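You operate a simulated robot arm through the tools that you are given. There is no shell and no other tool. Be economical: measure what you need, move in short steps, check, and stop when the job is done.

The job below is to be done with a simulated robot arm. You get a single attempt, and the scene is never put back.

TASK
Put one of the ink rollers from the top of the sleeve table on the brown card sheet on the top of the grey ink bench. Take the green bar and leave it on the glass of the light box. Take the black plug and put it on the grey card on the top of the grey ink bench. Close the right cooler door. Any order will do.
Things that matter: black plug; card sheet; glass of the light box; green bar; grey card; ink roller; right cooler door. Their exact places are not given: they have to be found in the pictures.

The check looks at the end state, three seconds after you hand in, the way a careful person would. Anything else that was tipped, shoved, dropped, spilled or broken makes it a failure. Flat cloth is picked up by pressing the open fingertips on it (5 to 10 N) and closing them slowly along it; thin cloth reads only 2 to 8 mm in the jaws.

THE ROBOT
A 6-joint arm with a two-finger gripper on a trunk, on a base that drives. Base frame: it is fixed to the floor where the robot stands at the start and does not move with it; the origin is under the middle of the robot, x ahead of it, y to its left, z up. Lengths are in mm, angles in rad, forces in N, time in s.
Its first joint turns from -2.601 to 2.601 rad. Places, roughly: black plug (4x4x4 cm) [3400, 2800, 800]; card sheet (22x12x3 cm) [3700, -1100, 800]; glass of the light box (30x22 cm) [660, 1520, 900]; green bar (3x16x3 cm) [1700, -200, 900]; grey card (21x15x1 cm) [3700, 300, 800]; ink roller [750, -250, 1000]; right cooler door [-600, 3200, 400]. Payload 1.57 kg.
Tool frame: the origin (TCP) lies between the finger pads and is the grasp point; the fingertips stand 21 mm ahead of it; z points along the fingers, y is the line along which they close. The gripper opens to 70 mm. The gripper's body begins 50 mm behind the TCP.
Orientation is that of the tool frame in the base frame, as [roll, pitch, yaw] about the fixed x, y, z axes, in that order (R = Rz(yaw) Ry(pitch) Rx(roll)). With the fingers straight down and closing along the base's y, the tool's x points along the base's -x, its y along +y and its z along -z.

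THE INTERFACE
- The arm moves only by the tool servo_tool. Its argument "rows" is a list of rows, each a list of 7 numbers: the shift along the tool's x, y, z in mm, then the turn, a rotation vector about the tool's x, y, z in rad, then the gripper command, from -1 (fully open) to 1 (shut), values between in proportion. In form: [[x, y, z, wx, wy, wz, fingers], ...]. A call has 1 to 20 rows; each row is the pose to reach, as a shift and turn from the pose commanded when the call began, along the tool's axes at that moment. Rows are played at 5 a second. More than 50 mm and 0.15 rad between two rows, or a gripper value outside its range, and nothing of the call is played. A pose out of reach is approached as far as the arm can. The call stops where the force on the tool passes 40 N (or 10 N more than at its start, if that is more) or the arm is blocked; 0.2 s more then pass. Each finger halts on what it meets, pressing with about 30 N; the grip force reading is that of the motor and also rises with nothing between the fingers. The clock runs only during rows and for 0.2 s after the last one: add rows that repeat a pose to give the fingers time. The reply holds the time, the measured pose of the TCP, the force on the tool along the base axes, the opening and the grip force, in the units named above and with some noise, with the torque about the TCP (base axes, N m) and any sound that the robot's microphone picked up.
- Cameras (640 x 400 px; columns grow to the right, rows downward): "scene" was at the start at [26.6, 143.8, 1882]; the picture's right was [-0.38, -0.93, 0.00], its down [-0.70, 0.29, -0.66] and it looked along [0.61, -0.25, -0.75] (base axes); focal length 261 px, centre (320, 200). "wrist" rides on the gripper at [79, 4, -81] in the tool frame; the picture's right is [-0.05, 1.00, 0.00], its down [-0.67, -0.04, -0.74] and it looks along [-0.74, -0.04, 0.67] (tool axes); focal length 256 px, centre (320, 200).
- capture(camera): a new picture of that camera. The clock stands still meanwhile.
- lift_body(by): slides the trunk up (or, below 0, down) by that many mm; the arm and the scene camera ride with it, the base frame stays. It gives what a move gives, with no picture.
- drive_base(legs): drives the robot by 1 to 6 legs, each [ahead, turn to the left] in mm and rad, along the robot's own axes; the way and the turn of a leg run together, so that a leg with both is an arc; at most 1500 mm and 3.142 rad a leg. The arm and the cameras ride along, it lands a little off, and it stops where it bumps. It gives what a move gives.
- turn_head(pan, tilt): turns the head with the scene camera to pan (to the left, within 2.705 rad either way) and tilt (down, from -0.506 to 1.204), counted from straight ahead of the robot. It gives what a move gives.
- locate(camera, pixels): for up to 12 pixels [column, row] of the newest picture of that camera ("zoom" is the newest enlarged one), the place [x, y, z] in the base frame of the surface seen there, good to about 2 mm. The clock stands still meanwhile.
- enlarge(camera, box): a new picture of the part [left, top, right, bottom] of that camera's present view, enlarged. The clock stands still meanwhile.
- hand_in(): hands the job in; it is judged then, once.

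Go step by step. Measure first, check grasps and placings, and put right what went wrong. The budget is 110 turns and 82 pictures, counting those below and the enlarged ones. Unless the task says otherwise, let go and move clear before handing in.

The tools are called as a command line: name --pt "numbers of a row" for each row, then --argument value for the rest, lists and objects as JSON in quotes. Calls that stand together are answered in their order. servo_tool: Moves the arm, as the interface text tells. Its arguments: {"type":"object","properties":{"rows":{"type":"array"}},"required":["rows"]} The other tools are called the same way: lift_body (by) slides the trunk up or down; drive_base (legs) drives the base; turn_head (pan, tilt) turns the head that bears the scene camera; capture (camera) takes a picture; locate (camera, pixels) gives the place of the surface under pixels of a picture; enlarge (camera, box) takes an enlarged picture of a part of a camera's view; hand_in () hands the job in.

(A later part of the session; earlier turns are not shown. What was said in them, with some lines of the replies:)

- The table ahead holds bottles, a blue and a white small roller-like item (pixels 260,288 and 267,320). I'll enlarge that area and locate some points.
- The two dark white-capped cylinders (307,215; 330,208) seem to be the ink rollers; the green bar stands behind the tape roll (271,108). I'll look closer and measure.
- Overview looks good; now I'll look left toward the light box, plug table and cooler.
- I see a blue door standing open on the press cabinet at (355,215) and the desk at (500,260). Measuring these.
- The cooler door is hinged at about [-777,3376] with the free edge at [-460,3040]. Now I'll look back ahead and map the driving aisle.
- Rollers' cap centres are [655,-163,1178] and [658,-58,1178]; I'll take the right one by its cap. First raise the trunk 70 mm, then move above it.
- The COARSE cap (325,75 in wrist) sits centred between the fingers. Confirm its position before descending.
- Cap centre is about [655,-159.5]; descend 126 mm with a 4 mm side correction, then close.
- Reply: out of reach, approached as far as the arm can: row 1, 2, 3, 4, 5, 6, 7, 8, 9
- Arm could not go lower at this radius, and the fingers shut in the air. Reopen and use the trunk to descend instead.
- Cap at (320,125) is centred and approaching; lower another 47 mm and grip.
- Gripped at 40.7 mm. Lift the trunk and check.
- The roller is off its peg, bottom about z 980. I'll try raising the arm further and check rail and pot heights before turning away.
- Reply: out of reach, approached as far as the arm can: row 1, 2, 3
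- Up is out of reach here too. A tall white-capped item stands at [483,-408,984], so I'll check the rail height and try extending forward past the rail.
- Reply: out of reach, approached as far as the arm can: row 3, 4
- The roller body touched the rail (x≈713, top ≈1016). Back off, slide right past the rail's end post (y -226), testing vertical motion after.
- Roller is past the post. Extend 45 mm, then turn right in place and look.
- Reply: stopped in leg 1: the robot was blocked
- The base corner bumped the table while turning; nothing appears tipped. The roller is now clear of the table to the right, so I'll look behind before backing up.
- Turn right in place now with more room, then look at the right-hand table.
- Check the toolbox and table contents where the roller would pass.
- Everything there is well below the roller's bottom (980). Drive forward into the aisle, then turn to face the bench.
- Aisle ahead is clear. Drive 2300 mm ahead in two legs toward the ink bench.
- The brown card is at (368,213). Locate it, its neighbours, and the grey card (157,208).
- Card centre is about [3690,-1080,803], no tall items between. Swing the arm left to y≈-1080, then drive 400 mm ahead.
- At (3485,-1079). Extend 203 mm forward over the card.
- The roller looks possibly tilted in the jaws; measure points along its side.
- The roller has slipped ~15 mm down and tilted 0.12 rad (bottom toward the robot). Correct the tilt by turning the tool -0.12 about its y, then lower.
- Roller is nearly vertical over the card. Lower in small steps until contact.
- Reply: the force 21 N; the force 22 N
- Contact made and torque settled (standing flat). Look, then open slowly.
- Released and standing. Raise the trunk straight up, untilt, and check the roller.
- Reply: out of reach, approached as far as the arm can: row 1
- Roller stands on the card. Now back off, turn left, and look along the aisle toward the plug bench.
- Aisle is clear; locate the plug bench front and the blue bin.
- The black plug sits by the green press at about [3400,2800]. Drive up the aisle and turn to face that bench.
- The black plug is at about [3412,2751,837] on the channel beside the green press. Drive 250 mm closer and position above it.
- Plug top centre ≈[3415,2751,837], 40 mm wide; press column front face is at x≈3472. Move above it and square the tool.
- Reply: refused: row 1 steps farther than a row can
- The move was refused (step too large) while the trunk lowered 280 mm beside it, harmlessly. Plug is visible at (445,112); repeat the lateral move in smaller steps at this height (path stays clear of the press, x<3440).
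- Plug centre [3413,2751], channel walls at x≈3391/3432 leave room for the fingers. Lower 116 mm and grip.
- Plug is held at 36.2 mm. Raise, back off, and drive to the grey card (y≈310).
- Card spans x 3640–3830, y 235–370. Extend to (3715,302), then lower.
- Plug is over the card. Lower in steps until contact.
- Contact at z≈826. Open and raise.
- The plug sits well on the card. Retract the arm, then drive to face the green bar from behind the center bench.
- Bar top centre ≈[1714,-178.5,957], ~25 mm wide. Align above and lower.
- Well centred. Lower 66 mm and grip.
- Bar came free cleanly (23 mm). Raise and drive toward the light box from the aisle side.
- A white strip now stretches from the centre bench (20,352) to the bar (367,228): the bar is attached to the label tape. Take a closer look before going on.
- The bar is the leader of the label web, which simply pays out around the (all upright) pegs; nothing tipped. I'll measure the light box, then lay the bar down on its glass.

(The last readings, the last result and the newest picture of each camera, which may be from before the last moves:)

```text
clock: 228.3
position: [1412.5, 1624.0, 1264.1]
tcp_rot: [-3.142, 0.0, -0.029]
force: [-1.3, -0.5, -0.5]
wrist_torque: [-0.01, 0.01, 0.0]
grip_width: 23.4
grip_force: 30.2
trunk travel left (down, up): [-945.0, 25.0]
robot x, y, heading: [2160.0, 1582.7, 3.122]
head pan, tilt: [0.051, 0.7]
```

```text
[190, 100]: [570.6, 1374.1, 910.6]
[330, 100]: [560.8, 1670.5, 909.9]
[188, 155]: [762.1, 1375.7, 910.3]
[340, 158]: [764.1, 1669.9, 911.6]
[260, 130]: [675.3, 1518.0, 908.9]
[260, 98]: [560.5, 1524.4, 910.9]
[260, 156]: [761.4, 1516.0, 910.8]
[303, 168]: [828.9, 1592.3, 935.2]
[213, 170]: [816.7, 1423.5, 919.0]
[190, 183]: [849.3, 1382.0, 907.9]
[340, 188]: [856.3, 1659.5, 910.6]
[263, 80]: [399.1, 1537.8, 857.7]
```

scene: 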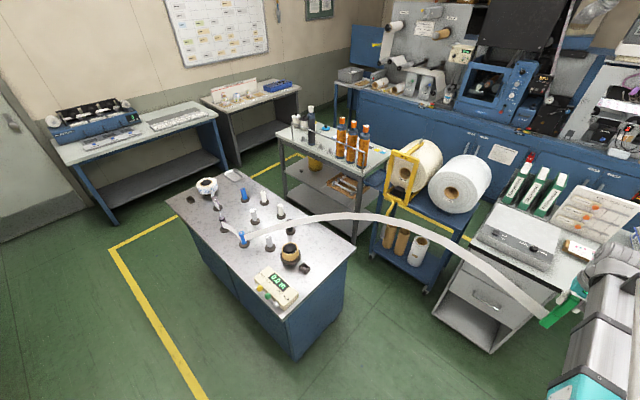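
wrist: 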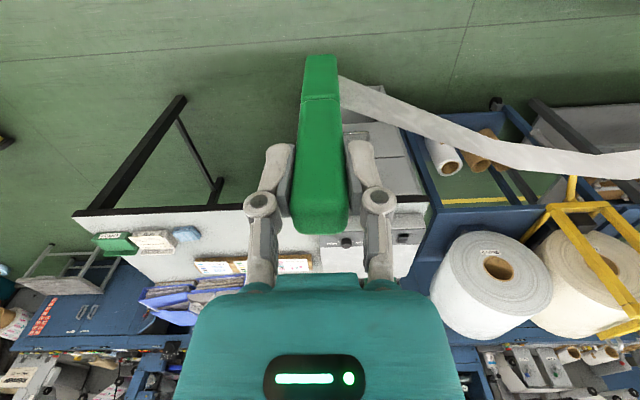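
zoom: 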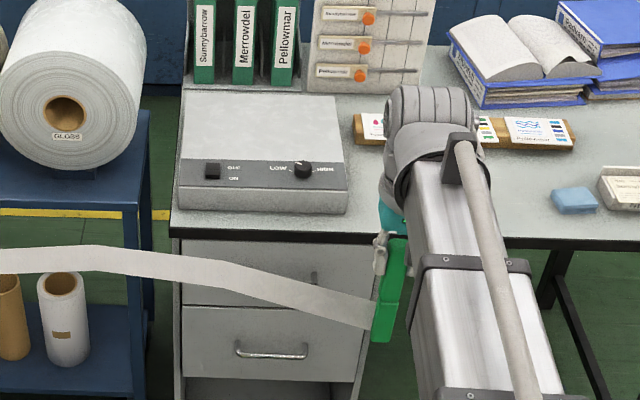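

Glass spans x 555–770, y 1370–1670, z 910. Drive 690 mm closer with the bar at height, then shift sideways to y≈1510.

drive_base --legs '[[690, 0.02]]'

servo_tool --pt "0 40 0 0 0 0 1" --pt "0 80 0 0 0 0 1" --pt "0 115 0 0 0 0 1" --pt "0 115 0 0 0 0 1"

servo_tool --pt "0 0 0 0 0.1 0 1" --pt "0 0 0 0 0.2 0 1" --pt "0 0 0 0 0.3 0 1" --pt "0 0 0 0 0.4 0 1" --pt "0 0 0 0 0.5 0 1" --pt "0 0 0 0 0.6 0 1" --pt "0 0 0 0 0.7 0 1" --pt "0 0 0 0 0.7 0 1"

capture --camera "scene"

```text
clock: 232.8
position: [734.7, 1618.7, 1264.7]
tcp_rot: [-3.141, -0.001, -0.008]
force: [0.0, 0.0, 0.1]
wrist_torque: [0.0, -0.01, -0.03]
grip_width: 23.2
grip_force: 29.5
trunk travel left (down, up): [-945.0, 25.0]
robot x, y, heading: [1489.0, 1597.2, -3.134]
head pan, tilt: [0.051, 0.7]
```

```text
clock: 233.8
position: [735.2, 1504.1, 1265.2]
tcp_rot: [-3.141, -0.002, -0.008]
force: [0.3, -0.4, -0.8]
wrist_torque: [0.0, -0.01, 0.02]
grip_width: 23.1
grip_force: 29.5
trunk travel left (down, up): [-945.0, 25.0]
robot x, y, heading: [1487.7, 1589.1, -3.135]
head pan, tilt: [0.051, 0.7]
```

```text
clock: 235.6
position: [735.0, 1503.8, 1281.9]
tcp_rot: [3.14, -0.444, -0.005]
force: [-0.7, 0.3, -1.0]
wrist_torque: [0.0, 0.03, -0.02]
grip_width: 23.3
grip_force: 29.5
out of reach, approached as far as the arm can: row 2, 3, 4, 5, 6, 7, 8
trunk travel left (down, up): [-945.0, 25.0]
robot x, y, heading: [1487.4, 1596.1, -3.135]
head pan, tilt: [0.051, 0.7]
```

```text
16 pictures are left
```

scene: 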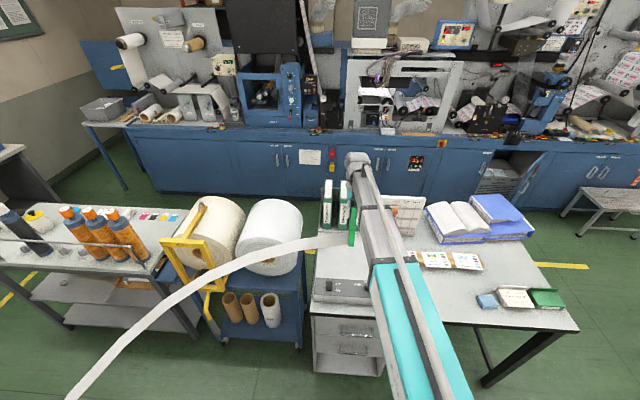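

I tilted the wrong way (bottom toward the robot). Tilt the opposite way to 0.7 rad.

servo_tool --pt "0 0 0 0 -0.14 0 1" --pt "0 0 0 0 -0.28 0 1" --pt "0 0 0 0 -0.42 0 1" --pt "0 0 0 0 -0.56 0 1" --pt "0 0 0 0 -0.7 0 1" --pt "0 0 0 0 -0.84 0 1" --pt "0 0 0 0 -0.98 0 1" --pt "0 0 0 0 -1.12 0 1" --pt "0 0 0 0 -1.12 0 1"

```text
clock: 237.6
position: [734.2, 1504.8, 1305.6]
tcp_rot: [3.141, 0.678, -0.01]
force: [-0.3, 0.0, -0.3]
wrist_torque: [0.04, -0.06, -0.03]
grip_width: 23.2
grip_force: 30.0
out of reach, approached as far as the arm can: row 1, 2, 3, 4, 5, 6, 7, 8, 9
trunk travel left (down, up): [-945.0, 25.0]
robot x, y, heading: [1489.4, 1593.8, -3.136]
head pan, tilt: [0.051, 0.7]
```

Tilt is now 0.68 rad as wanted. Move 45 mm forward with the base and lower toward the glass.

drive_base --legs '[[45, 0]]'

lift_body --by -255

capture --camera "wrist"

capture --camera "scene"

```text
clock: 238.6
position: [687.8, 1504.4, 1304.1]
tcp_rot: [3.141, 0.677, -0.01]
force: [0.4, 0.2, -1.2]
wrist_torque: [0.0, -0.04, -0.01]
grip_width: 23.2
grip_force: 29.7
trunk travel left (down, up): [-945.0, 25.0]
robot x, y, heading: [1444.8, 1592.1, -3.139]
head pan, tilt: [0.051, 0.7]
```

```text
clock: 241.2
position: [689.3, 1503.8, 1050.3]
tcp_rot: [3.14, 0.677, -0.01]
force: [-0.9, 1.1, -0.7]
wrist_torque: [0.0, 0.0, 0.02]
grip_width: 23.0
grip_force: 30.3
trunk travel left (down, up): [-690.0, 280.0]
robot x, y, heading: [1442.1, 1590.2, -3.139]
head pan, tilt: [0.051, 0.7]
```

```text
15 pictures are left
```

wrist: 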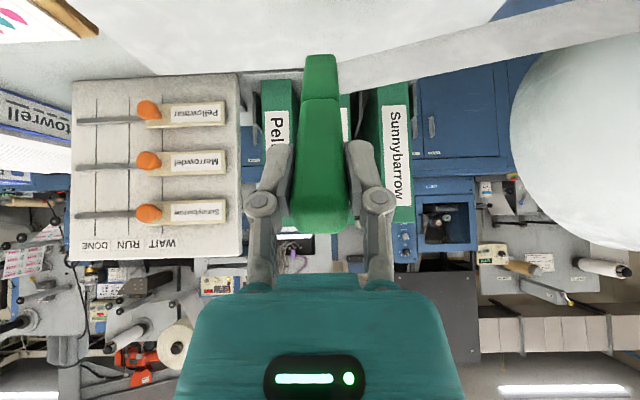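

```text
14 pictures are left
```

scene: 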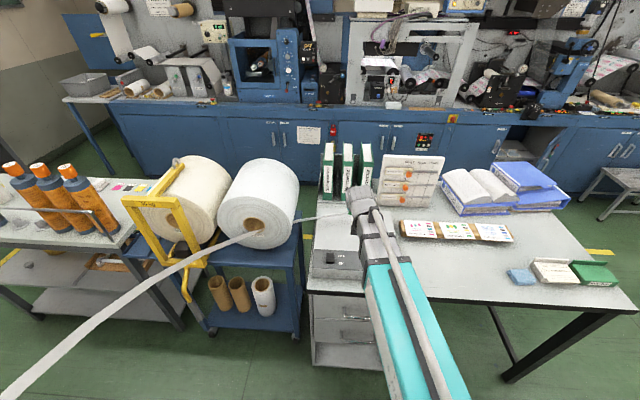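

Bar bottom is about 25 mm above the glass. Lower in small steps.

lift_body --by -18

lift_body --by -6

lift_body --by -6

```text
clock: 241.9
position: [690.3, 1504.0, 1031.9]
tcp_rot: [3.138, 0.677, -0.007]
force: [0.9, 0.2, -0.3]
wrist_torque: [-0.02, -0.03, -0.01]
grip_width: 23.1
grip_force: 30.2
trunk travel left (down, up): [-672.0, 298.0]
robot x, y, heading: [1443.7, 1593.3, -3.137]
head pan, tilt: [0.051, 0.7]
```

```text
clock: 242.4
position: [689.8, 1504.2, 1026.2]
tcp_rot: [3.139, 0.678, -0.008]
force: [0.4, -1.0, 0.2]
wrist_torque: [-0.03, -0.02, 0.04]
grip_width: 23.3
grip_force: 29.3
trunk travel left (down, up): [-666.0, 304.0]
robot x, y, heading: [1442.9, 1592.7, -3.137]
head pan, tilt: [0.051, 0.7]
```

```text
clock: 243.0
position: [689.6, 1504.7, 1020.7]
tcp_rot: [3.139, 0.676, -0.008]
force: [-0.3, 0.4, 1.4]
wrist_torque: [0.01, 0.26, 0.01]
grip_width: 23.0
grip_force: 29.4
trunk travel left (down, up): [-660.0, 310.0]
robot x, y, heading: [1441.5, 1589.3, -3.137]
head pan, tilt: [0.051, 0.7]
```

Contact. Now test the combined pivoting motion (18 mm back, 21 mm down) so the bar flattens about its lower edge.

servo_tool --pt "6.8 0 1.2 0 0 0 1" --pt "13.6 0 2.5 0 0 0 1" --pt "20.4 0 3.8 0 0 0 1" --pt "27.2 0 5.1 0 0 0 1" --pt "27.2 0 5.1 0 0 0 1"

```text
clock: 244.2
position: [708.4, 1504.1, 1020.6]
tcp_rot: [3.14, 0.675, -0.008]
force: [0.8, -0.1, 2.8]
wrist_torque: [0.02, 0.09, -0.02]
grip_width: 23.3
grip_force: 30.1
out of reach, approached as far as the arm can: row 1, 2, 3, 4, 5
trunk travel left (down, up): [-660.0, 310.0]
robot x, y, heading: [1443.8, 1591.1, -3.136]
head pan, tilt: [0.051, 0.7]
```

The arm only moves horizontally here, so alternate: trunk down, then horizontal shift.

lift_body --by -20

servo_tool --pt "5 0 -4 0 0 0 1" --pt "10 0 -8 0 0 0 1" --pt "10 0 -8 0 0 0 1"

lift_body --by -20

```text
clock: 244.8
position: [709.3, 1503.2, 1000.6]
tcp_rot: [3.139, 0.676, -0.01]
force: [3.1, 0.2, 6.3]
wrist_torque: [0.02, 0.4, -0.01]
grip_width: 23.2
grip_force: 30.3
trunk travel left (down, up): [-640.0, 330.0]
robot x, y, heading: [1444.2, 1594.5, -3.136]
head pan, tilt: [0.051, 0.7]
```

```text
clock: 245.6
position: [720.9, 1503.3, 999.9]
tcp_rot: [3.139, 0.675, -0.009]
force: [0.0, -0.5, 1.2]
wrist_torque: [0.02, 0.07, 0.06]
grip_width: 23.2
grip_force: 30.1
trunk travel left (down, up): [-640.0, 330.0]
robot x, y, heading: [1441.8, 1593.5, -3.137]
head pan, tilt: [0.051, 0.7]
```

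```text
clock: 246.3
position: [720.6, 1503.6, 980.0]
tcp_rot: [3.14, 0.675, -0.009]
force: [1.8, -0.5, 4.8]
wrist_torque: [0.02, 0.43, 0.03]
grip_width: 23.3
grip_force: 30.0
trunk travel left (down, up): [-620.0, 350.0]
robot x, y, heading: [1439.7, 1593.0, -3.137]
head pan, tilt: [0.051, 0.7]
```

Forces stay small (bar pivots in the pads). Continue, then check.

servo_tool --pt "4 0 -3.2 0 0 0 1" --pt "7 0 -5.6 0 0 0 1" --pt "7 0 -5.6 0 0 0 1"

lift_body --by -18

enlarge --camera "scene" --box '[270, 150, 430, 290]'

capture --camera "wrist"

```text
clock: 247.1
position: [729.9, 1503.8, 980.7]
tcp_rot: [3.139, 0.676, -0.012]
force: [-0.2, -0.5, -1.1]
wrist_torque: [-0.01, -0.08, 0.0]
grip_width: 23.4
grip_force: 30.2
trunk travel left (down, up): [-620.0, 350.0]
robot x, y, heading: [1441.6, 1595.3, -3.138]
head pan, tilt: [0.051, 0.7]
```

```text
clock: 247.8
position: [729.4, 1503.9, 961.7]
tcp_rot: [3.138, 0.677, -0.009]
force: [2.3, -0.3, 3.3]
wrist_torque: [-0.01, 0.44, 0.03]
grip_width: 23.5
grip_force: 29.5
trunk travel left (down, up): [-602.0, 368.0]
robot x, y, heading: [1442.7, 1590.2, -3.14]
head pan, tilt: [0.051, 0.7]
```

```text
2.86 times, centred on (350, 220) of scene
```

zoom: 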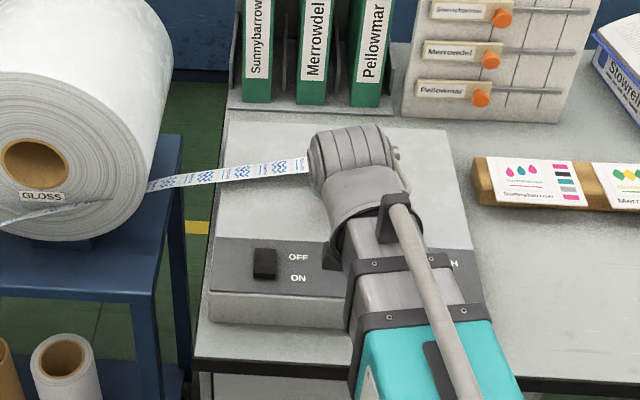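

```text
12 pictures are left
```

wrist: 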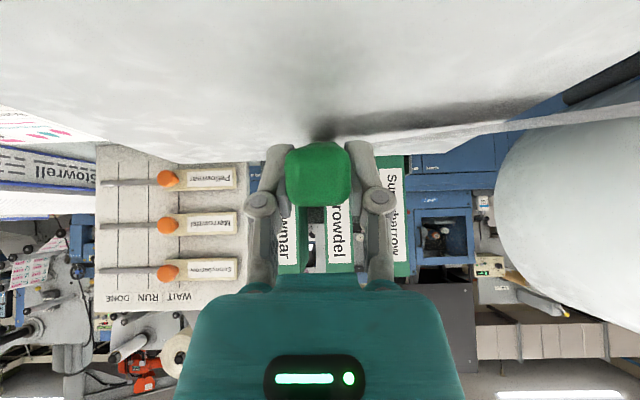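

The bar is pivoting nicely. Continue down in steps.

servo_tool --pt "4 0 -3.2 0 0 0 1" --pt "4 0 -3.2 0 0 0 1"

lift_body --by -14

lift_body --by -8

lift_body --by -5

```text
clock: 248.3
position: [734.1, 1503.1, 962.2]
tcp_rot: [3.14, 0.677, -0.01]
force: [1.3, -0.5, 0.0]
wrist_torque: [0.04, 0.08, -0.03]
grip_width: 23.4
grip_force: 29.6
trunk travel left (down, up): [-602.0, 368.0]
robot x, y, heading: [1440.9, 1597.2, -3.139]
head pan, tilt: [0.051, 0.7]
```

```text
clock: 249.0
position: [734.3, 1502.8, 948.6]
tcp_rot: [3.139, 0.677, -0.009]
force: [1.6, -0.1, 2.5]
wrist_torque: [-0.02, 0.41, 0.04]
grip_width: 23.2
grip_force: 30.1
trunk travel left (down, up): [-588.0, 382.0]
robot x, y, heading: [1441.6, 1591.9, -3.135]
head pan, tilt: [0.051, 0.7]
```

```text
clock: 249.5
position: [735.1, 1504.5, 940.5]
tcp_rot: [3.14, 0.677, -0.008]
force: [1.4, 0.0, 3.5]
wrist_torque: [-0.01, 0.49, 0.02]
grip_width: 23.3
grip_force: 30.3
trunk travel left (down, up): [-580.0, 390.0]
robot x, y, heading: [1442.2, 1595.0, -3.138]
head pan, tilt: [0.051, 0.7]
```

```text
clock: 250.1
position: [735.1, 1503.6, 935.4]
tcp_rot: [3.14, 0.675, -0.008]
force: [1.1, -0.8, 5.0]
wrist_torque: [0.01, 0.62, -0.01]
grip_width: 23.0
grip_force: 29.7
trunk travel left (down, up): [-575.0, 395.0]
robot x, y, heading: [1441.9, 1591.0, -3.141]
head pan, tilt: [0.051, 0.7]
```

Bar is nearly flat (TCP 25 mm above glass). Lower 2 mm more and open gently.

lift_body --by -2

servo_tool --pt "0 0 0 0 0 0 0.3" --pt "0 0 0 0 0 0 0.1" --pt "0 0 0 0 0 0 -0.3" --pt "0 0 0 0 0 0 -0.7" --pt "0 0 0 0 0 0 -1" --pt "0 0 0 0 0 0 -1"

lift_body --by 150

capture --camera "wrist"

```text
clock: 250.6
position: [735.2, 1502.8, 932.2]
tcp_rot: [3.139, 0.677, -0.009]
force: [1.0, -0.4, 6.3]
wrist_torque: [0.06, 0.8, 0.01]
grip_width: 23.2
grip_force: 30.2
trunk travel left (down, up): [-573.0, 397.0]
robot x, y, heading: [1444.9, 1593.2, -3.142]
head pan, tilt: [0.051, 0.7]
```

```text
clock: 252.0
position: [734.6, 1503.4, 932.5]
tcp_rot: [3.14, 0.678, -0.009]
force: [0.1, 0.1, -0.8]
wrist_torque: [-0.03, 0.0, -0.01]
grip_width: 69.9
grip_force: 0.1
trunk travel left (down, up): [-573.0, 397.0]
robot x, y, heading: [1446.3, 1593.4, -3.139]
head pan, tilt: [0.051, 0.7]
```

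```text
clock: 253.8
position: [734.2, 1503.9, 1083.7]
tcp_rot: [3.14, 0.677, -0.008]
force: [0.6, -0.1, 0.2]
wrist_torque: [0.06, -0.01, 0.01]
grip_width: 69.8
grip_force: 0.0
trunk travel left (down, up): [-723.0, 247.0]
robot x, y, heading: [1441.1, 1592.9, -3.132]
head pan, tilt: [0.051, 0.7]
```

```text
11 pictures are left
```

wrist: 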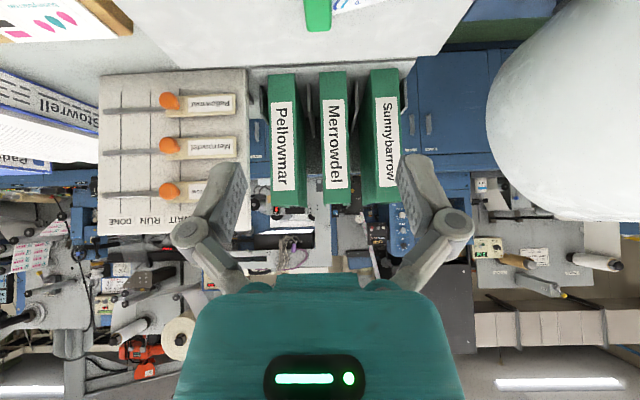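

Released. Raise, back away and untilt, then view the bar.

lift_body --by 150

drive_base --legs '[[-700, 0]]'

servo_tool --pt "0 0 0 0 0.14 0 0" --pt "0 0 0 0 0.28 0 1" --pt "0 0 0 0 0.42 0 1" --pt "0 0 0 0 0.56 0 1" --pt "0 0 0 0 0.677 0 1" --pt "0 0 0 0 0.677 0 1" --pt "0 0 0 0 0.677 0 1"

capture --camera "scene"

```text
clock: 255.5
position: [734.4, 1504.1, 1232.6]
tcp_rot: [3.138, 0.676, -0.007]
force: [0.4, 0.6, -0.4]
wrist_torque: [0.0, 0.0, 0.01]
grip_width: 70.2
grip_force: 0.1
trunk travel left (down, up): [-873.0, 97.0]
robot x, y, heading: [1443.7, 1592.8, -3.139]
head pan, tilt: [0.051, 0.7]
```

```text
clock: 260.1
position: [1436.6, 1503.0, 1234.2]
tcp_rot: [3.14, 0.676, -0.003]
force: [1.0, -0.1, -0.4]
wrist_torque: [-0.03, 0.0, 0.01]
grip_width: 70.1
grip_force: 0.0
trunk travel left (down, up): [-873.0, 97.0]
robot x, y, heading: [2144.7, 1594.9, -3.134]
head pan, tilt: [0.051, 0.7]
```

```text
clock: 261.7
position: [1437.5, 1502.3, 1193.6]
tcp_rot: [3.14, 0.0, 0.0]
force: [0.6, 0.7, -0.9]
wrist_torque: [0.02, 0.01, 0.0]
grip_width: 0.1
grip_force: 28.3
out of reach, approached as far as the arm can: row 1, 2, 3, 4, 5, 6, 7
trunk travel left (down, up): [-873.0, 97.0]
robot x, y, heading: [2145.2, 1597.0, -3.135]
head pan, tilt: [0.051, 0.7]
```

```text
10 pictures are left
```

scene: 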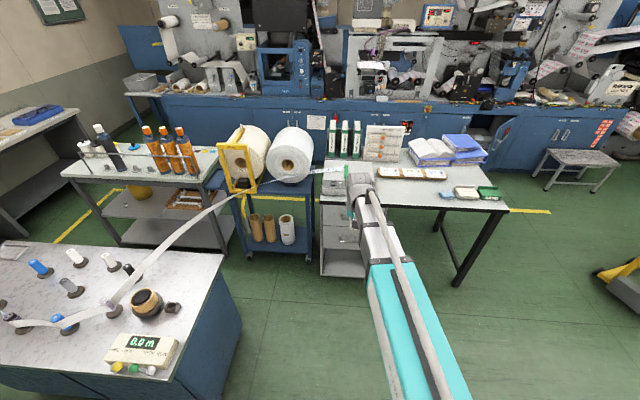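

Need to map the route to the cooler door; pan right.

turn_head --pan -0.75 --tilt 0.55

capture --camera "scene"

locate --camera "scene" --pixels '[[150, 240], [330, 260], [390, 250], [330, 180], [460, 250], [250, 190], [200, 260]]'

```text
clock: 262.9
position: [1436.6, 1501.8, 1192.1]
tcp_rot: [3.14, 0.0, -0.001]
force: [1.1, 0.5, -0.8]
wrist_torque: [0.01, -0.01, 0.03]
grip_width: 0.2
grip_force: 28.8
trunk travel left (down, up): [-873.0, 97.0]
robot x, y, heading: [2145.4, 1595.2, -3.129]
head pan, tilt: [-0.75, 0.55]
```

```text
9 pictures are left
```

scene: 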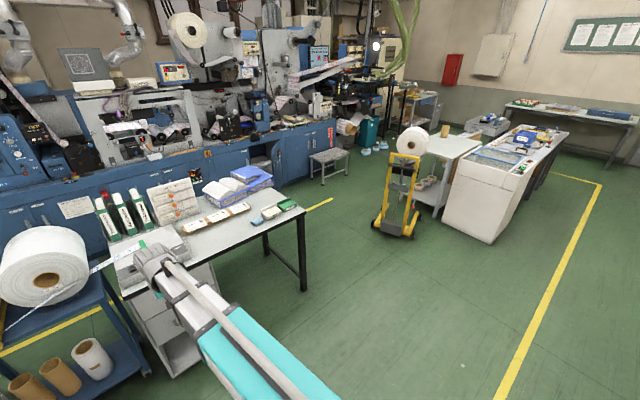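

```text
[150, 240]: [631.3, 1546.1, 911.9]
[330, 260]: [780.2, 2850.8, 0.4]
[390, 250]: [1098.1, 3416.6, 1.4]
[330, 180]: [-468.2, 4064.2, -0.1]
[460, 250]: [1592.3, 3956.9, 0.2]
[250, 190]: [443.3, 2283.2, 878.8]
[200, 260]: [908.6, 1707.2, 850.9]
```

locate --camera "scene" --pixels '[[303, 291], [300, 211], [374, 228], [412, 238], [400, 205], [323, 184], [267, 255], [276, 165], [262, 180], [281, 145], [143, 244], [400, 165]]'

enlarge --camera "scene" --box '[90, 130, 350, 300]'

```text
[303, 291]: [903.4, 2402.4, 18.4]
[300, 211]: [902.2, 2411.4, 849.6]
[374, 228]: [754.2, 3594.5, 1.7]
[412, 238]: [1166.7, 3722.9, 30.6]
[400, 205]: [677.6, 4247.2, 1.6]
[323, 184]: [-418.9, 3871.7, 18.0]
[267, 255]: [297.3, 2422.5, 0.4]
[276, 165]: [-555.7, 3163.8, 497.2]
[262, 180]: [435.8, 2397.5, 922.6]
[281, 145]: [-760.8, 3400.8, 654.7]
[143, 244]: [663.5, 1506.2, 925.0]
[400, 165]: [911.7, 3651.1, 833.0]
```

```text
2.35 times, centred on (220, 215) of scene
```

zoom: 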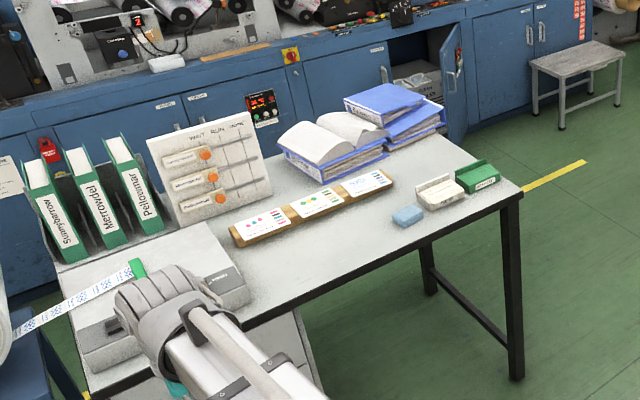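

The bar lies on the glass at [663,1506,925]. Corridor for the door is y 2411–3590; drive there (robot y≈3130, facing -x).

drive_base --legs '[[0, -1.575], [1500, 0], [0, 1.57], [1000, 0]]'

```text
clock: 289.3
position: [497.5, 3139.9, 1191.8]
tcp_rot: [3.141, 0.001, -0.107]
force: [-0.4, 0.8, -0.3]
wrist_torque: [-0.01, -0.02, 0.01]
grip_width: 0.0
grip_force: 28.7
trunk travel left (down, up): [-873.0, 97.0]
robot x, y, heading: [1210.9, 3154.8, 3.052]
head pan, tilt: [-0.75, 0.55]
```

Correct the heading and advance to x≈500, then look.

drive_base --legs '[[0, 0.087], [720, 0]]'

turn_head --pan 0.0 --tilt 0.7

capture --camera "scene"

locate --camera "scene" --pixels '[[250, 250], [300, 230], [280, 280], [310, 200], [330, 240], [350, 220], [290, 200], [260, 200]]'

```text
clock: 294.6
position: [-210.6, 3098.1, 1191.4]
tcp_rot: [3.139, 0.001, -0.036]
force: [-0.3, 0.6, -0.5]
wrist_torque: [0.0, 0.03, 0.01]
grip_width: 0.0
grip_force: 28.9
trunk travel left (down, up): [-873.0, 97.0]
robot x, y, heading: [500.3, 3166.4, 3.116]
head pan, tilt: [-0.75, 0.55]
```

```text
clock: 295.6
position: [-208.7, 3098.6, 1192.5]
tcp_rot: [3.139, -0.001, -0.034]
force: [0.3, -0.1, 0.5]
wrist_torque: [0.01, -0.01, -0.01]
grip_width: 0.0
grip_force: 28.1
trunk travel left (down, up): [-873.0, 97.0]
robot x, y, heading: [502.4, 3167.0, 3.113]
head pan, tilt: [0.0, 0.7]
```

```text
7 pictures are left
```

scene: 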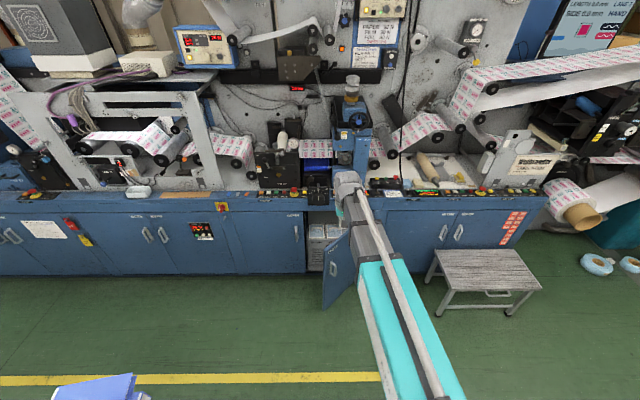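

```text
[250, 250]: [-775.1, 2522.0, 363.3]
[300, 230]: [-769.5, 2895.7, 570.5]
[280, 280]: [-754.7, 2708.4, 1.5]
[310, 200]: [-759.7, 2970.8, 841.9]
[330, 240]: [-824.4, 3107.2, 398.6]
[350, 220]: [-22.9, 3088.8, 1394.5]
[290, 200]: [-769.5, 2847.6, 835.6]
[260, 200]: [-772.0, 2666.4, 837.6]
```

The door and its handle are at (335,268), the arm directly above its outer side. Retract 85 mm, lower to z≈430, then approach.

servo_tool --pt "40 0 0 0 0 0 1" --pt "85 0 0 0 0 0 1" --pt "85 0 0 0 0 0 1"

lift_body --by -760

drive_base --legs '[[260, 0.025]]'

capture --camera "wrist"

```text
clock: 296.4
position: [-124.0, 3095.2, 1192.5]
tcp_rot: [3.14, 0.001, -0.035]
force: [0.0, -0.9, -0.1]
wrist_torque: [-0.01, -0.01, 0.01]
grip_width: 0.0
grip_force: 28.9
trunk travel left (down, up): [-873.0, 97.0]
robot x, y, heading: [499.0, 3161.3, 3.117]
head pan, tilt: [0.0, 0.7]
```

```text
refused: -760 is not a number from -400 to 400
```

```text
clock: 298.6
position: [-386.9, 3080.0, 1192.8]
tcp_rot: [3.14, 0.0, -0.009]
force: [-0.1, -0.1, -0.3]
wrist_torque: [-0.02, -0.02, 0.03]
grip_width: 0.0
grip_force: 29.4
trunk travel left (down, up): [-873.0, 97.0]
robot x, y, heading: [237.0, 3170.5, -3.134]
head pan, tilt: [0.0, 0.7]
```

```text
6 pictures are left
```

wrist: 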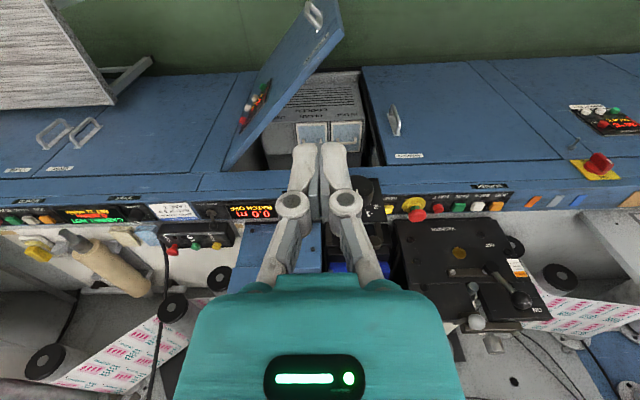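

locate --camera "wrist" --pixels '[[315, 15], [309, 8], [341, 30], [330, 5], [240, 150], [290, 80], [316, 24]]'

```text
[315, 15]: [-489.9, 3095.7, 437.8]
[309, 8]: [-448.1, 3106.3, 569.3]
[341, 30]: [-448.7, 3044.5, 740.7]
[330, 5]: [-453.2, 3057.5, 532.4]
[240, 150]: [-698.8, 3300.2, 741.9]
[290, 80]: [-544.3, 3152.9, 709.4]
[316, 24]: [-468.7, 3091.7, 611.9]
```

The handle sticks out at about (-455,3100, z 500–610). Back off 60 mm, shift to y≈3150 (hinge side of the handle), and lower in two stages.

drive_base --legs '[[-60, 0]]'

servo_tool --pt "0 -35 0 0 0 0 1" --pt "0 -70 0 0 0 0 1" --pt "0 -70 0 0 0 0 1"

lift_body --by -400

lift_body --by -360

servo_tool --pt "-40 0 0 0 0 0 1" --pt "-80 0 0 0 0 0 1" --pt "-120 0 0 0 0 0 1" --pt "-160 0 0 0 0 0 1" --pt "-160 0 0 0 0 0 1"

```text
clock: 299.7
position: [-326.5, 3080.5, 1193.7]
tcp_rot: [3.139, 0.001, -0.01]
force: [0.0, 0.0, -0.2]
wrist_torque: [0.03, 0.07, 0.0]
grip_width: 0.0
grip_force: 29.2
trunk travel left (down, up): [-873.0, 97.0]
robot x, y, heading: [294.7, 3168.4, -3.133]
head pan, tilt: [0.0, 0.7]
```

```text
clock: 300.5
position: [-327.0, 3151.1, 1191.7]
tcp_rot: [3.139, 0.002, -0.009]
force: [-0.7, 0.3, 1.1]
wrist_torque: [-0.03, 0.0, 0.03]
grip_width: 0.0
grip_force: 28.5
trunk travel left (down, up): [-873.0, 97.0]
robot x, y, heading: [290.3, 3170.2, -3.134]
head pan, tilt: [0.0, 0.7]
```

```text
clock: 304.3
position: [-327.2, 3149.4, 792.3]
tcp_rot: [3.139, 0.0, -0.009]
force: [-0.4, 0.3, 0.0]
wrist_torque: [-0.01, -0.01, 0.0]
grip_width: 0.1
grip_force: 28.2
trunk travel left (down, up): [-473.0, 497.0]
robot x, y, heading: [294.4, 3173.9, -3.137]
head pan, tilt: [0.0, 0.7]
```

```text
clock: 307.8
position: [-327.9, 3149.6, 431.9]
tcp_rot: [3.14, 0.0, -0.008]
force: [-0.1, -0.4, 0.2]
wrist_torque: [0.0, 0.03, 0.0]
grip_width: 0.0
grip_force: 28.0
trunk travel left (down, up): [-113.0, 857.0]
robot x, y, heading: [293.4, 3171.5, -3.133]
head pan, tilt: [0.0, 0.7]
```

```text
clock: 309.0
position: [-487.7, 3151.7, 432.6]
tcp_rot: [3.138, -0.001, -0.009]
force: [1.3, -0.4, -0.7]
wrist_torque: [0.01, -0.01, -0.03]
grip_width: 0.0
grip_force: 28.9
trunk travel left (down, up): [-113.0, 857.0]
robot x, y, heading: [294.3, 3171.6, -3.135]
head pan, tilt: [0.0, 0.7]
```

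No contact yet. Continue pushing forward.

servo_tool --pt "-25 0 0 0 0 0 1" --pt "-50 0 0 0 0 0 1" --pt "-75 0 0 0 0 0 1" --pt "-100 0 0 0 0 0 1" --pt "-125 0 0 0 0 0 1" --pt "-150 0 0 0 0 0 1" --pt "-150 0 0 0 0 0 1"

capture --camera "scene"

```text
clock: 310.6
position: [-637.7, 3152.2, 431.9]
tcp_rot: [3.14, 0.001, -0.009]
force: [-0.1, 0.4, 0.0]
wrist_torque: [0.0, 0.0, 0.04]
grip_width: 0.0
grip_force: 28.4
trunk travel left (down, up): [-113.0, 857.0]
robot x, y, heading: [295.4, 3170.1, -3.133]
head pan, tilt: [0.0, 0.7]
```

```text
5 pictures are left
```

scene: 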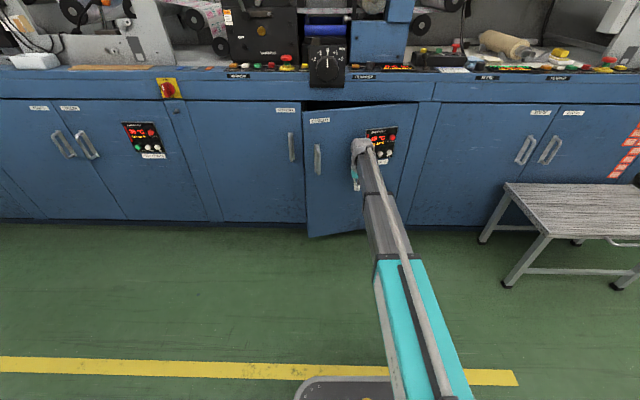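

The door is swinging shut easily. A control panel sits near my contact point, so measure to push between it and the handle.

locate --camera "scene" --pixels '[[318, 160], [318, 145], [318, 172], [342, 160], [369, 133], [392, 150], [311, 230], [341, 190]]'

```text
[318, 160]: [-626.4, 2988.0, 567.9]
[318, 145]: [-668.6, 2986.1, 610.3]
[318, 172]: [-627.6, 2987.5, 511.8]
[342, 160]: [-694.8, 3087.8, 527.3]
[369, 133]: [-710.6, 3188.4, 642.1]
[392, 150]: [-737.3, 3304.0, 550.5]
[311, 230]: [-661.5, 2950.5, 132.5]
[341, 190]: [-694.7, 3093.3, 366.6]
```

Retract, shift to y≈3090 between handle and panel, advance the base 60 mm, then push on.

servo_tool --pt "40 0 0 0 0 0 1" --pt "80 0 0 0 0 0 1" --pt "80 31 0 0 0 0 1" --pt "80 62 0 0 0 0 1" --pt "80 62 0 0 0 0 1"

drive_base --legs '[[60, 0]]'

servo_tool --pt "-20 0 0 0 0 0 1" --pt "-40 0 0 0 0 0 1" --pt "-55 0 0 0 0 0 1" --pt "-70 0 0 0 0 0 1" --pt "-80 0 0 0 0 0 1" --pt "-90 0 0 0 0 0 1" --pt "-90 0 0 0 0 0 1"

```text
clock: 311.8
position: [-559.1, 3090.7, 432.1]
tcp_rot: [3.14, 0.0, -0.009]
force: [0.7, 0.4, 0.3]
wrist_torque: [-0.01, -0.01, 0.0]
grip_width: 0.0
grip_force: 28.4
trunk travel left (down, up): [-113.0, 857.0]
robot x, y, heading: [293.7, 3169.4, -3.134]
head pan, tilt: [0.0, 0.7]
```

```text
clock: 312.8
position: [-620.4, 3090.1, 432.3]
tcp_rot: [3.141, 0.0, -0.01]
force: [0.2, 1.0, -0.1]
wrist_torque: [-0.04, 0.03, -0.01]
grip_width: 0.4
grip_force: 28.6
trunk travel left (down, up): [-113.0, 857.0]
robot x, y, heading: [230.7, 3170.2, -3.135]
head pan, tilt: [0.0, 0.7]
```

```text
clock: 314.4
position: [-711.2, 3090.6, 432.1]
tcp_rot: [3.14, -0.001, -0.009]
force: [-0.1, 0.1, -0.1]
wrist_torque: [0.0, -0.05, 0.0]
grip_width: 0.0
grip_force: 28.7
trunk travel left (down, up): [-113.0, 857.0]
robot x, y, heading: [235.5, 3174.1, -3.133]
head pan, tilt: [0.0, 0.7]
```

servo_tool --pt "-8 0 0 0 0 0 1" --pt "-15 0 0 0 0 0 1" --pt "-15 0 0 0 0 0 1"

capture --camera "scene"

locate --camera "scene" --pixels '[[305, 220], [312, 200], [312, 220], [330, 215], [290, 215], [325, 180], [400, 180]]'

```text
clock: 315.2
position: [-723.2, 3090.8, 432.2]
tcp_rot: [3.141, -0.003, -0.011]
force: [31.0, -1.8, -8.6]
wrist_torque: [-0.08, 2.41, -0.48]
grip_width: 0.4
grip_force: 28.1
trunk travel left (down, up): [-113.0, 857.0]
robot x, y, heading: [234.0, 3172.9, -3.139]
head pan, tilt: [0.0, 0.7]
```

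```text
4 pictures are left
```

scene: 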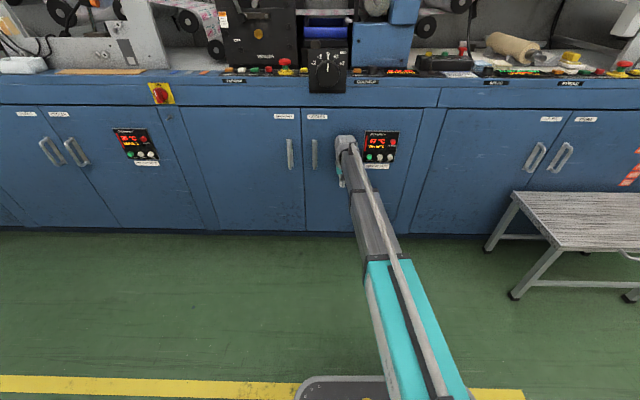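

```text
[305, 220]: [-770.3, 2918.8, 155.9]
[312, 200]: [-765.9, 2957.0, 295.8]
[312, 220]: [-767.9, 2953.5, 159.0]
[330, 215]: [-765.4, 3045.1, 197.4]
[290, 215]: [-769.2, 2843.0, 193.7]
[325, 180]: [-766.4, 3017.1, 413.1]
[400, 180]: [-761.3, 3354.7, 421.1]
```

The door is flush with its neighbour (x≈-767) and pushed firmly. Retract, back away and check it stays shut; also check the bar on the glass.

servo_tool --pt "30 0 0 0 0 0 1" --pt "70 0 0 0 0 0 1" --pt "110 0 0 0 0 0 1" --pt "150 0 0 0 0 0 1" --pt "150 0 0 0 0 0 1"

drive_base --legs '[[-400, 0]]'

lift_body --by 400

turn_head --pan 0.25 --tilt 0.65

capture --camera "scene"

```text
clock: 316.4
position: [-575.4, 3089.1, 432.6]
tcp_rot: [3.14, 0.001, -0.009]
force: [-0.4, -0.3, -0.9]
wrist_torque: [0.02, 0.0, 0.01]
grip_width: 0.0
grip_force: 28.5
trunk travel left (down, up): [-113.0, 857.0]
robot x, y, heading: [236.6, 3170.1, -3.138]
head pan, tilt: [0.0, 0.7]
```

```text
clock: 319.4
position: [-174.7, 3098.6, 432.4]
tcp_rot: [3.14, -0.001, -0.019]
force: [-0.4, -0.2, -1.0]
wrist_torque: [0.03, -0.03, 0.01]
grip_width: 0.0
grip_force: 28.6
trunk travel left (down, up): [-113.0, 857.0]
robot x, y, heading: [636.2, 3171.2, 3.139]
head pan, tilt: [0.0, 0.7]
```

```text
clock: 323.2
position: [-173.6, 3098.1, 830.9]
tcp_rot: [3.14, 0.0, -0.019]
force: [-0.7, 0.2, 0.3]
wrist_torque: [0.02, 0.02, 0.01]
grip_width: 0.0
grip_force: 28.9
trunk travel left (down, up): [-513.0, 457.0]
robot x, y, heading: [633.3, 3170.5, 3.139]
head pan, tilt: [0.0, 0.7]
```

```text
clock: 324.0
position: [-174.5, 3098.2, 833.7]
tcp_rot: [3.14, 0.0, -0.019]
force: [-0.4, 0.0, -0.8]
wrist_torque: [-0.01, 0.02, 0.0]
grip_width: 0.1
grip_force: 28.7
trunk travel left (down, up): [-513.0, 457.0]
robot x, y, heading: [637.0, 3171.0, 3.133]
head pan, tilt: [0.25, 0.649]
```

```text
3 pictures are left
```

scene: 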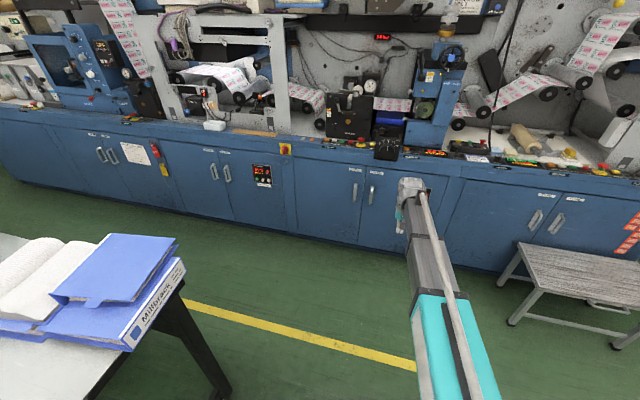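

Door stays shut. One look left at the light box and tape (camera a bit higher).

lift_body --by 400

turn_head --pan 1.5 --tilt 0.6

capture --camera "scene"

```text
clock: 327.8
position: [-175.0, 3099.5, 1232.1]
tcp_rot: [3.14, 0.0, -0.019]
force: [0.1, -0.1, 0.2]
wrist_torque: [0.03, -0.02, 0.02]
grip_width: 0.2
grip_force: 28.7
trunk travel left (down, up): [-913.0, 57.0]
robot x, y, heading: [631.6, 3169.4, 3.143]
head pan, tilt: [0.25, 0.649]
```

```text
clock: 329.2
position: [-174.2, 3099.2, 1232.2]
tcp_rot: [3.139, 0.001, -0.019]
force: [-0.9, 0.6, 0.3]
wrist_torque: [0.0, 0.0, 0.0]
grip_width: 0.0
grip_force: 29.0
trunk travel left (down, up): [-913.0, 57.0]
robot x, y, heading: [636.9, 3168.3, 3.141]
head pan, tilt: [1.499, 0.6]
```

```text
2 pictures are left
```

scene: 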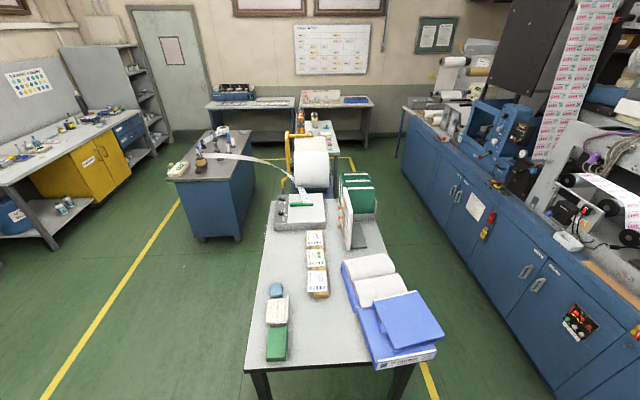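

enlarge --camera "scene" --box '[160, 100, 380, 240]'

```text
2.86 times, centred on (270, 170) of scene
```

zoom: 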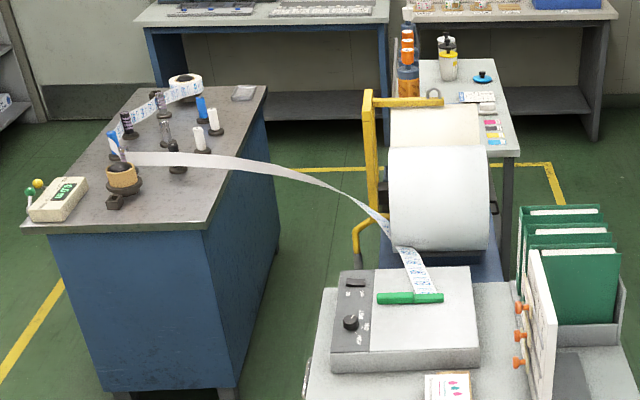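

The bar lies on the glass with its web, pegs and bottles are upright, the roller and plug are on their cards, and the door is shut. Handing in.

hand_in

```text
The job is handed in.
```

I did all four jobs and handed in, but the green bar brought its label tape along, and the base bumped the sleeve table once.

- **Ink roller:** it stands upright on the brown card sheet.
- **Black plug:** it sits on the grey card.
- **Right cooler door:** it is shut, flush with the door next to it, and stayed shut after I backed away.
- **Green bar:** it lies flat on the glass of the light box. The bar turned out to be fixed to the end of the label tape. The tape paid out from its roll around the pegs and now runs across to the light box; I saw nothing tipped or torn.
- **Base bump:** early on, a corner of the base hit the sleeve table while turning. A point I measured on the table afterwards had moved about 4 mm, close to the measuring error, and nothing on it tipped.
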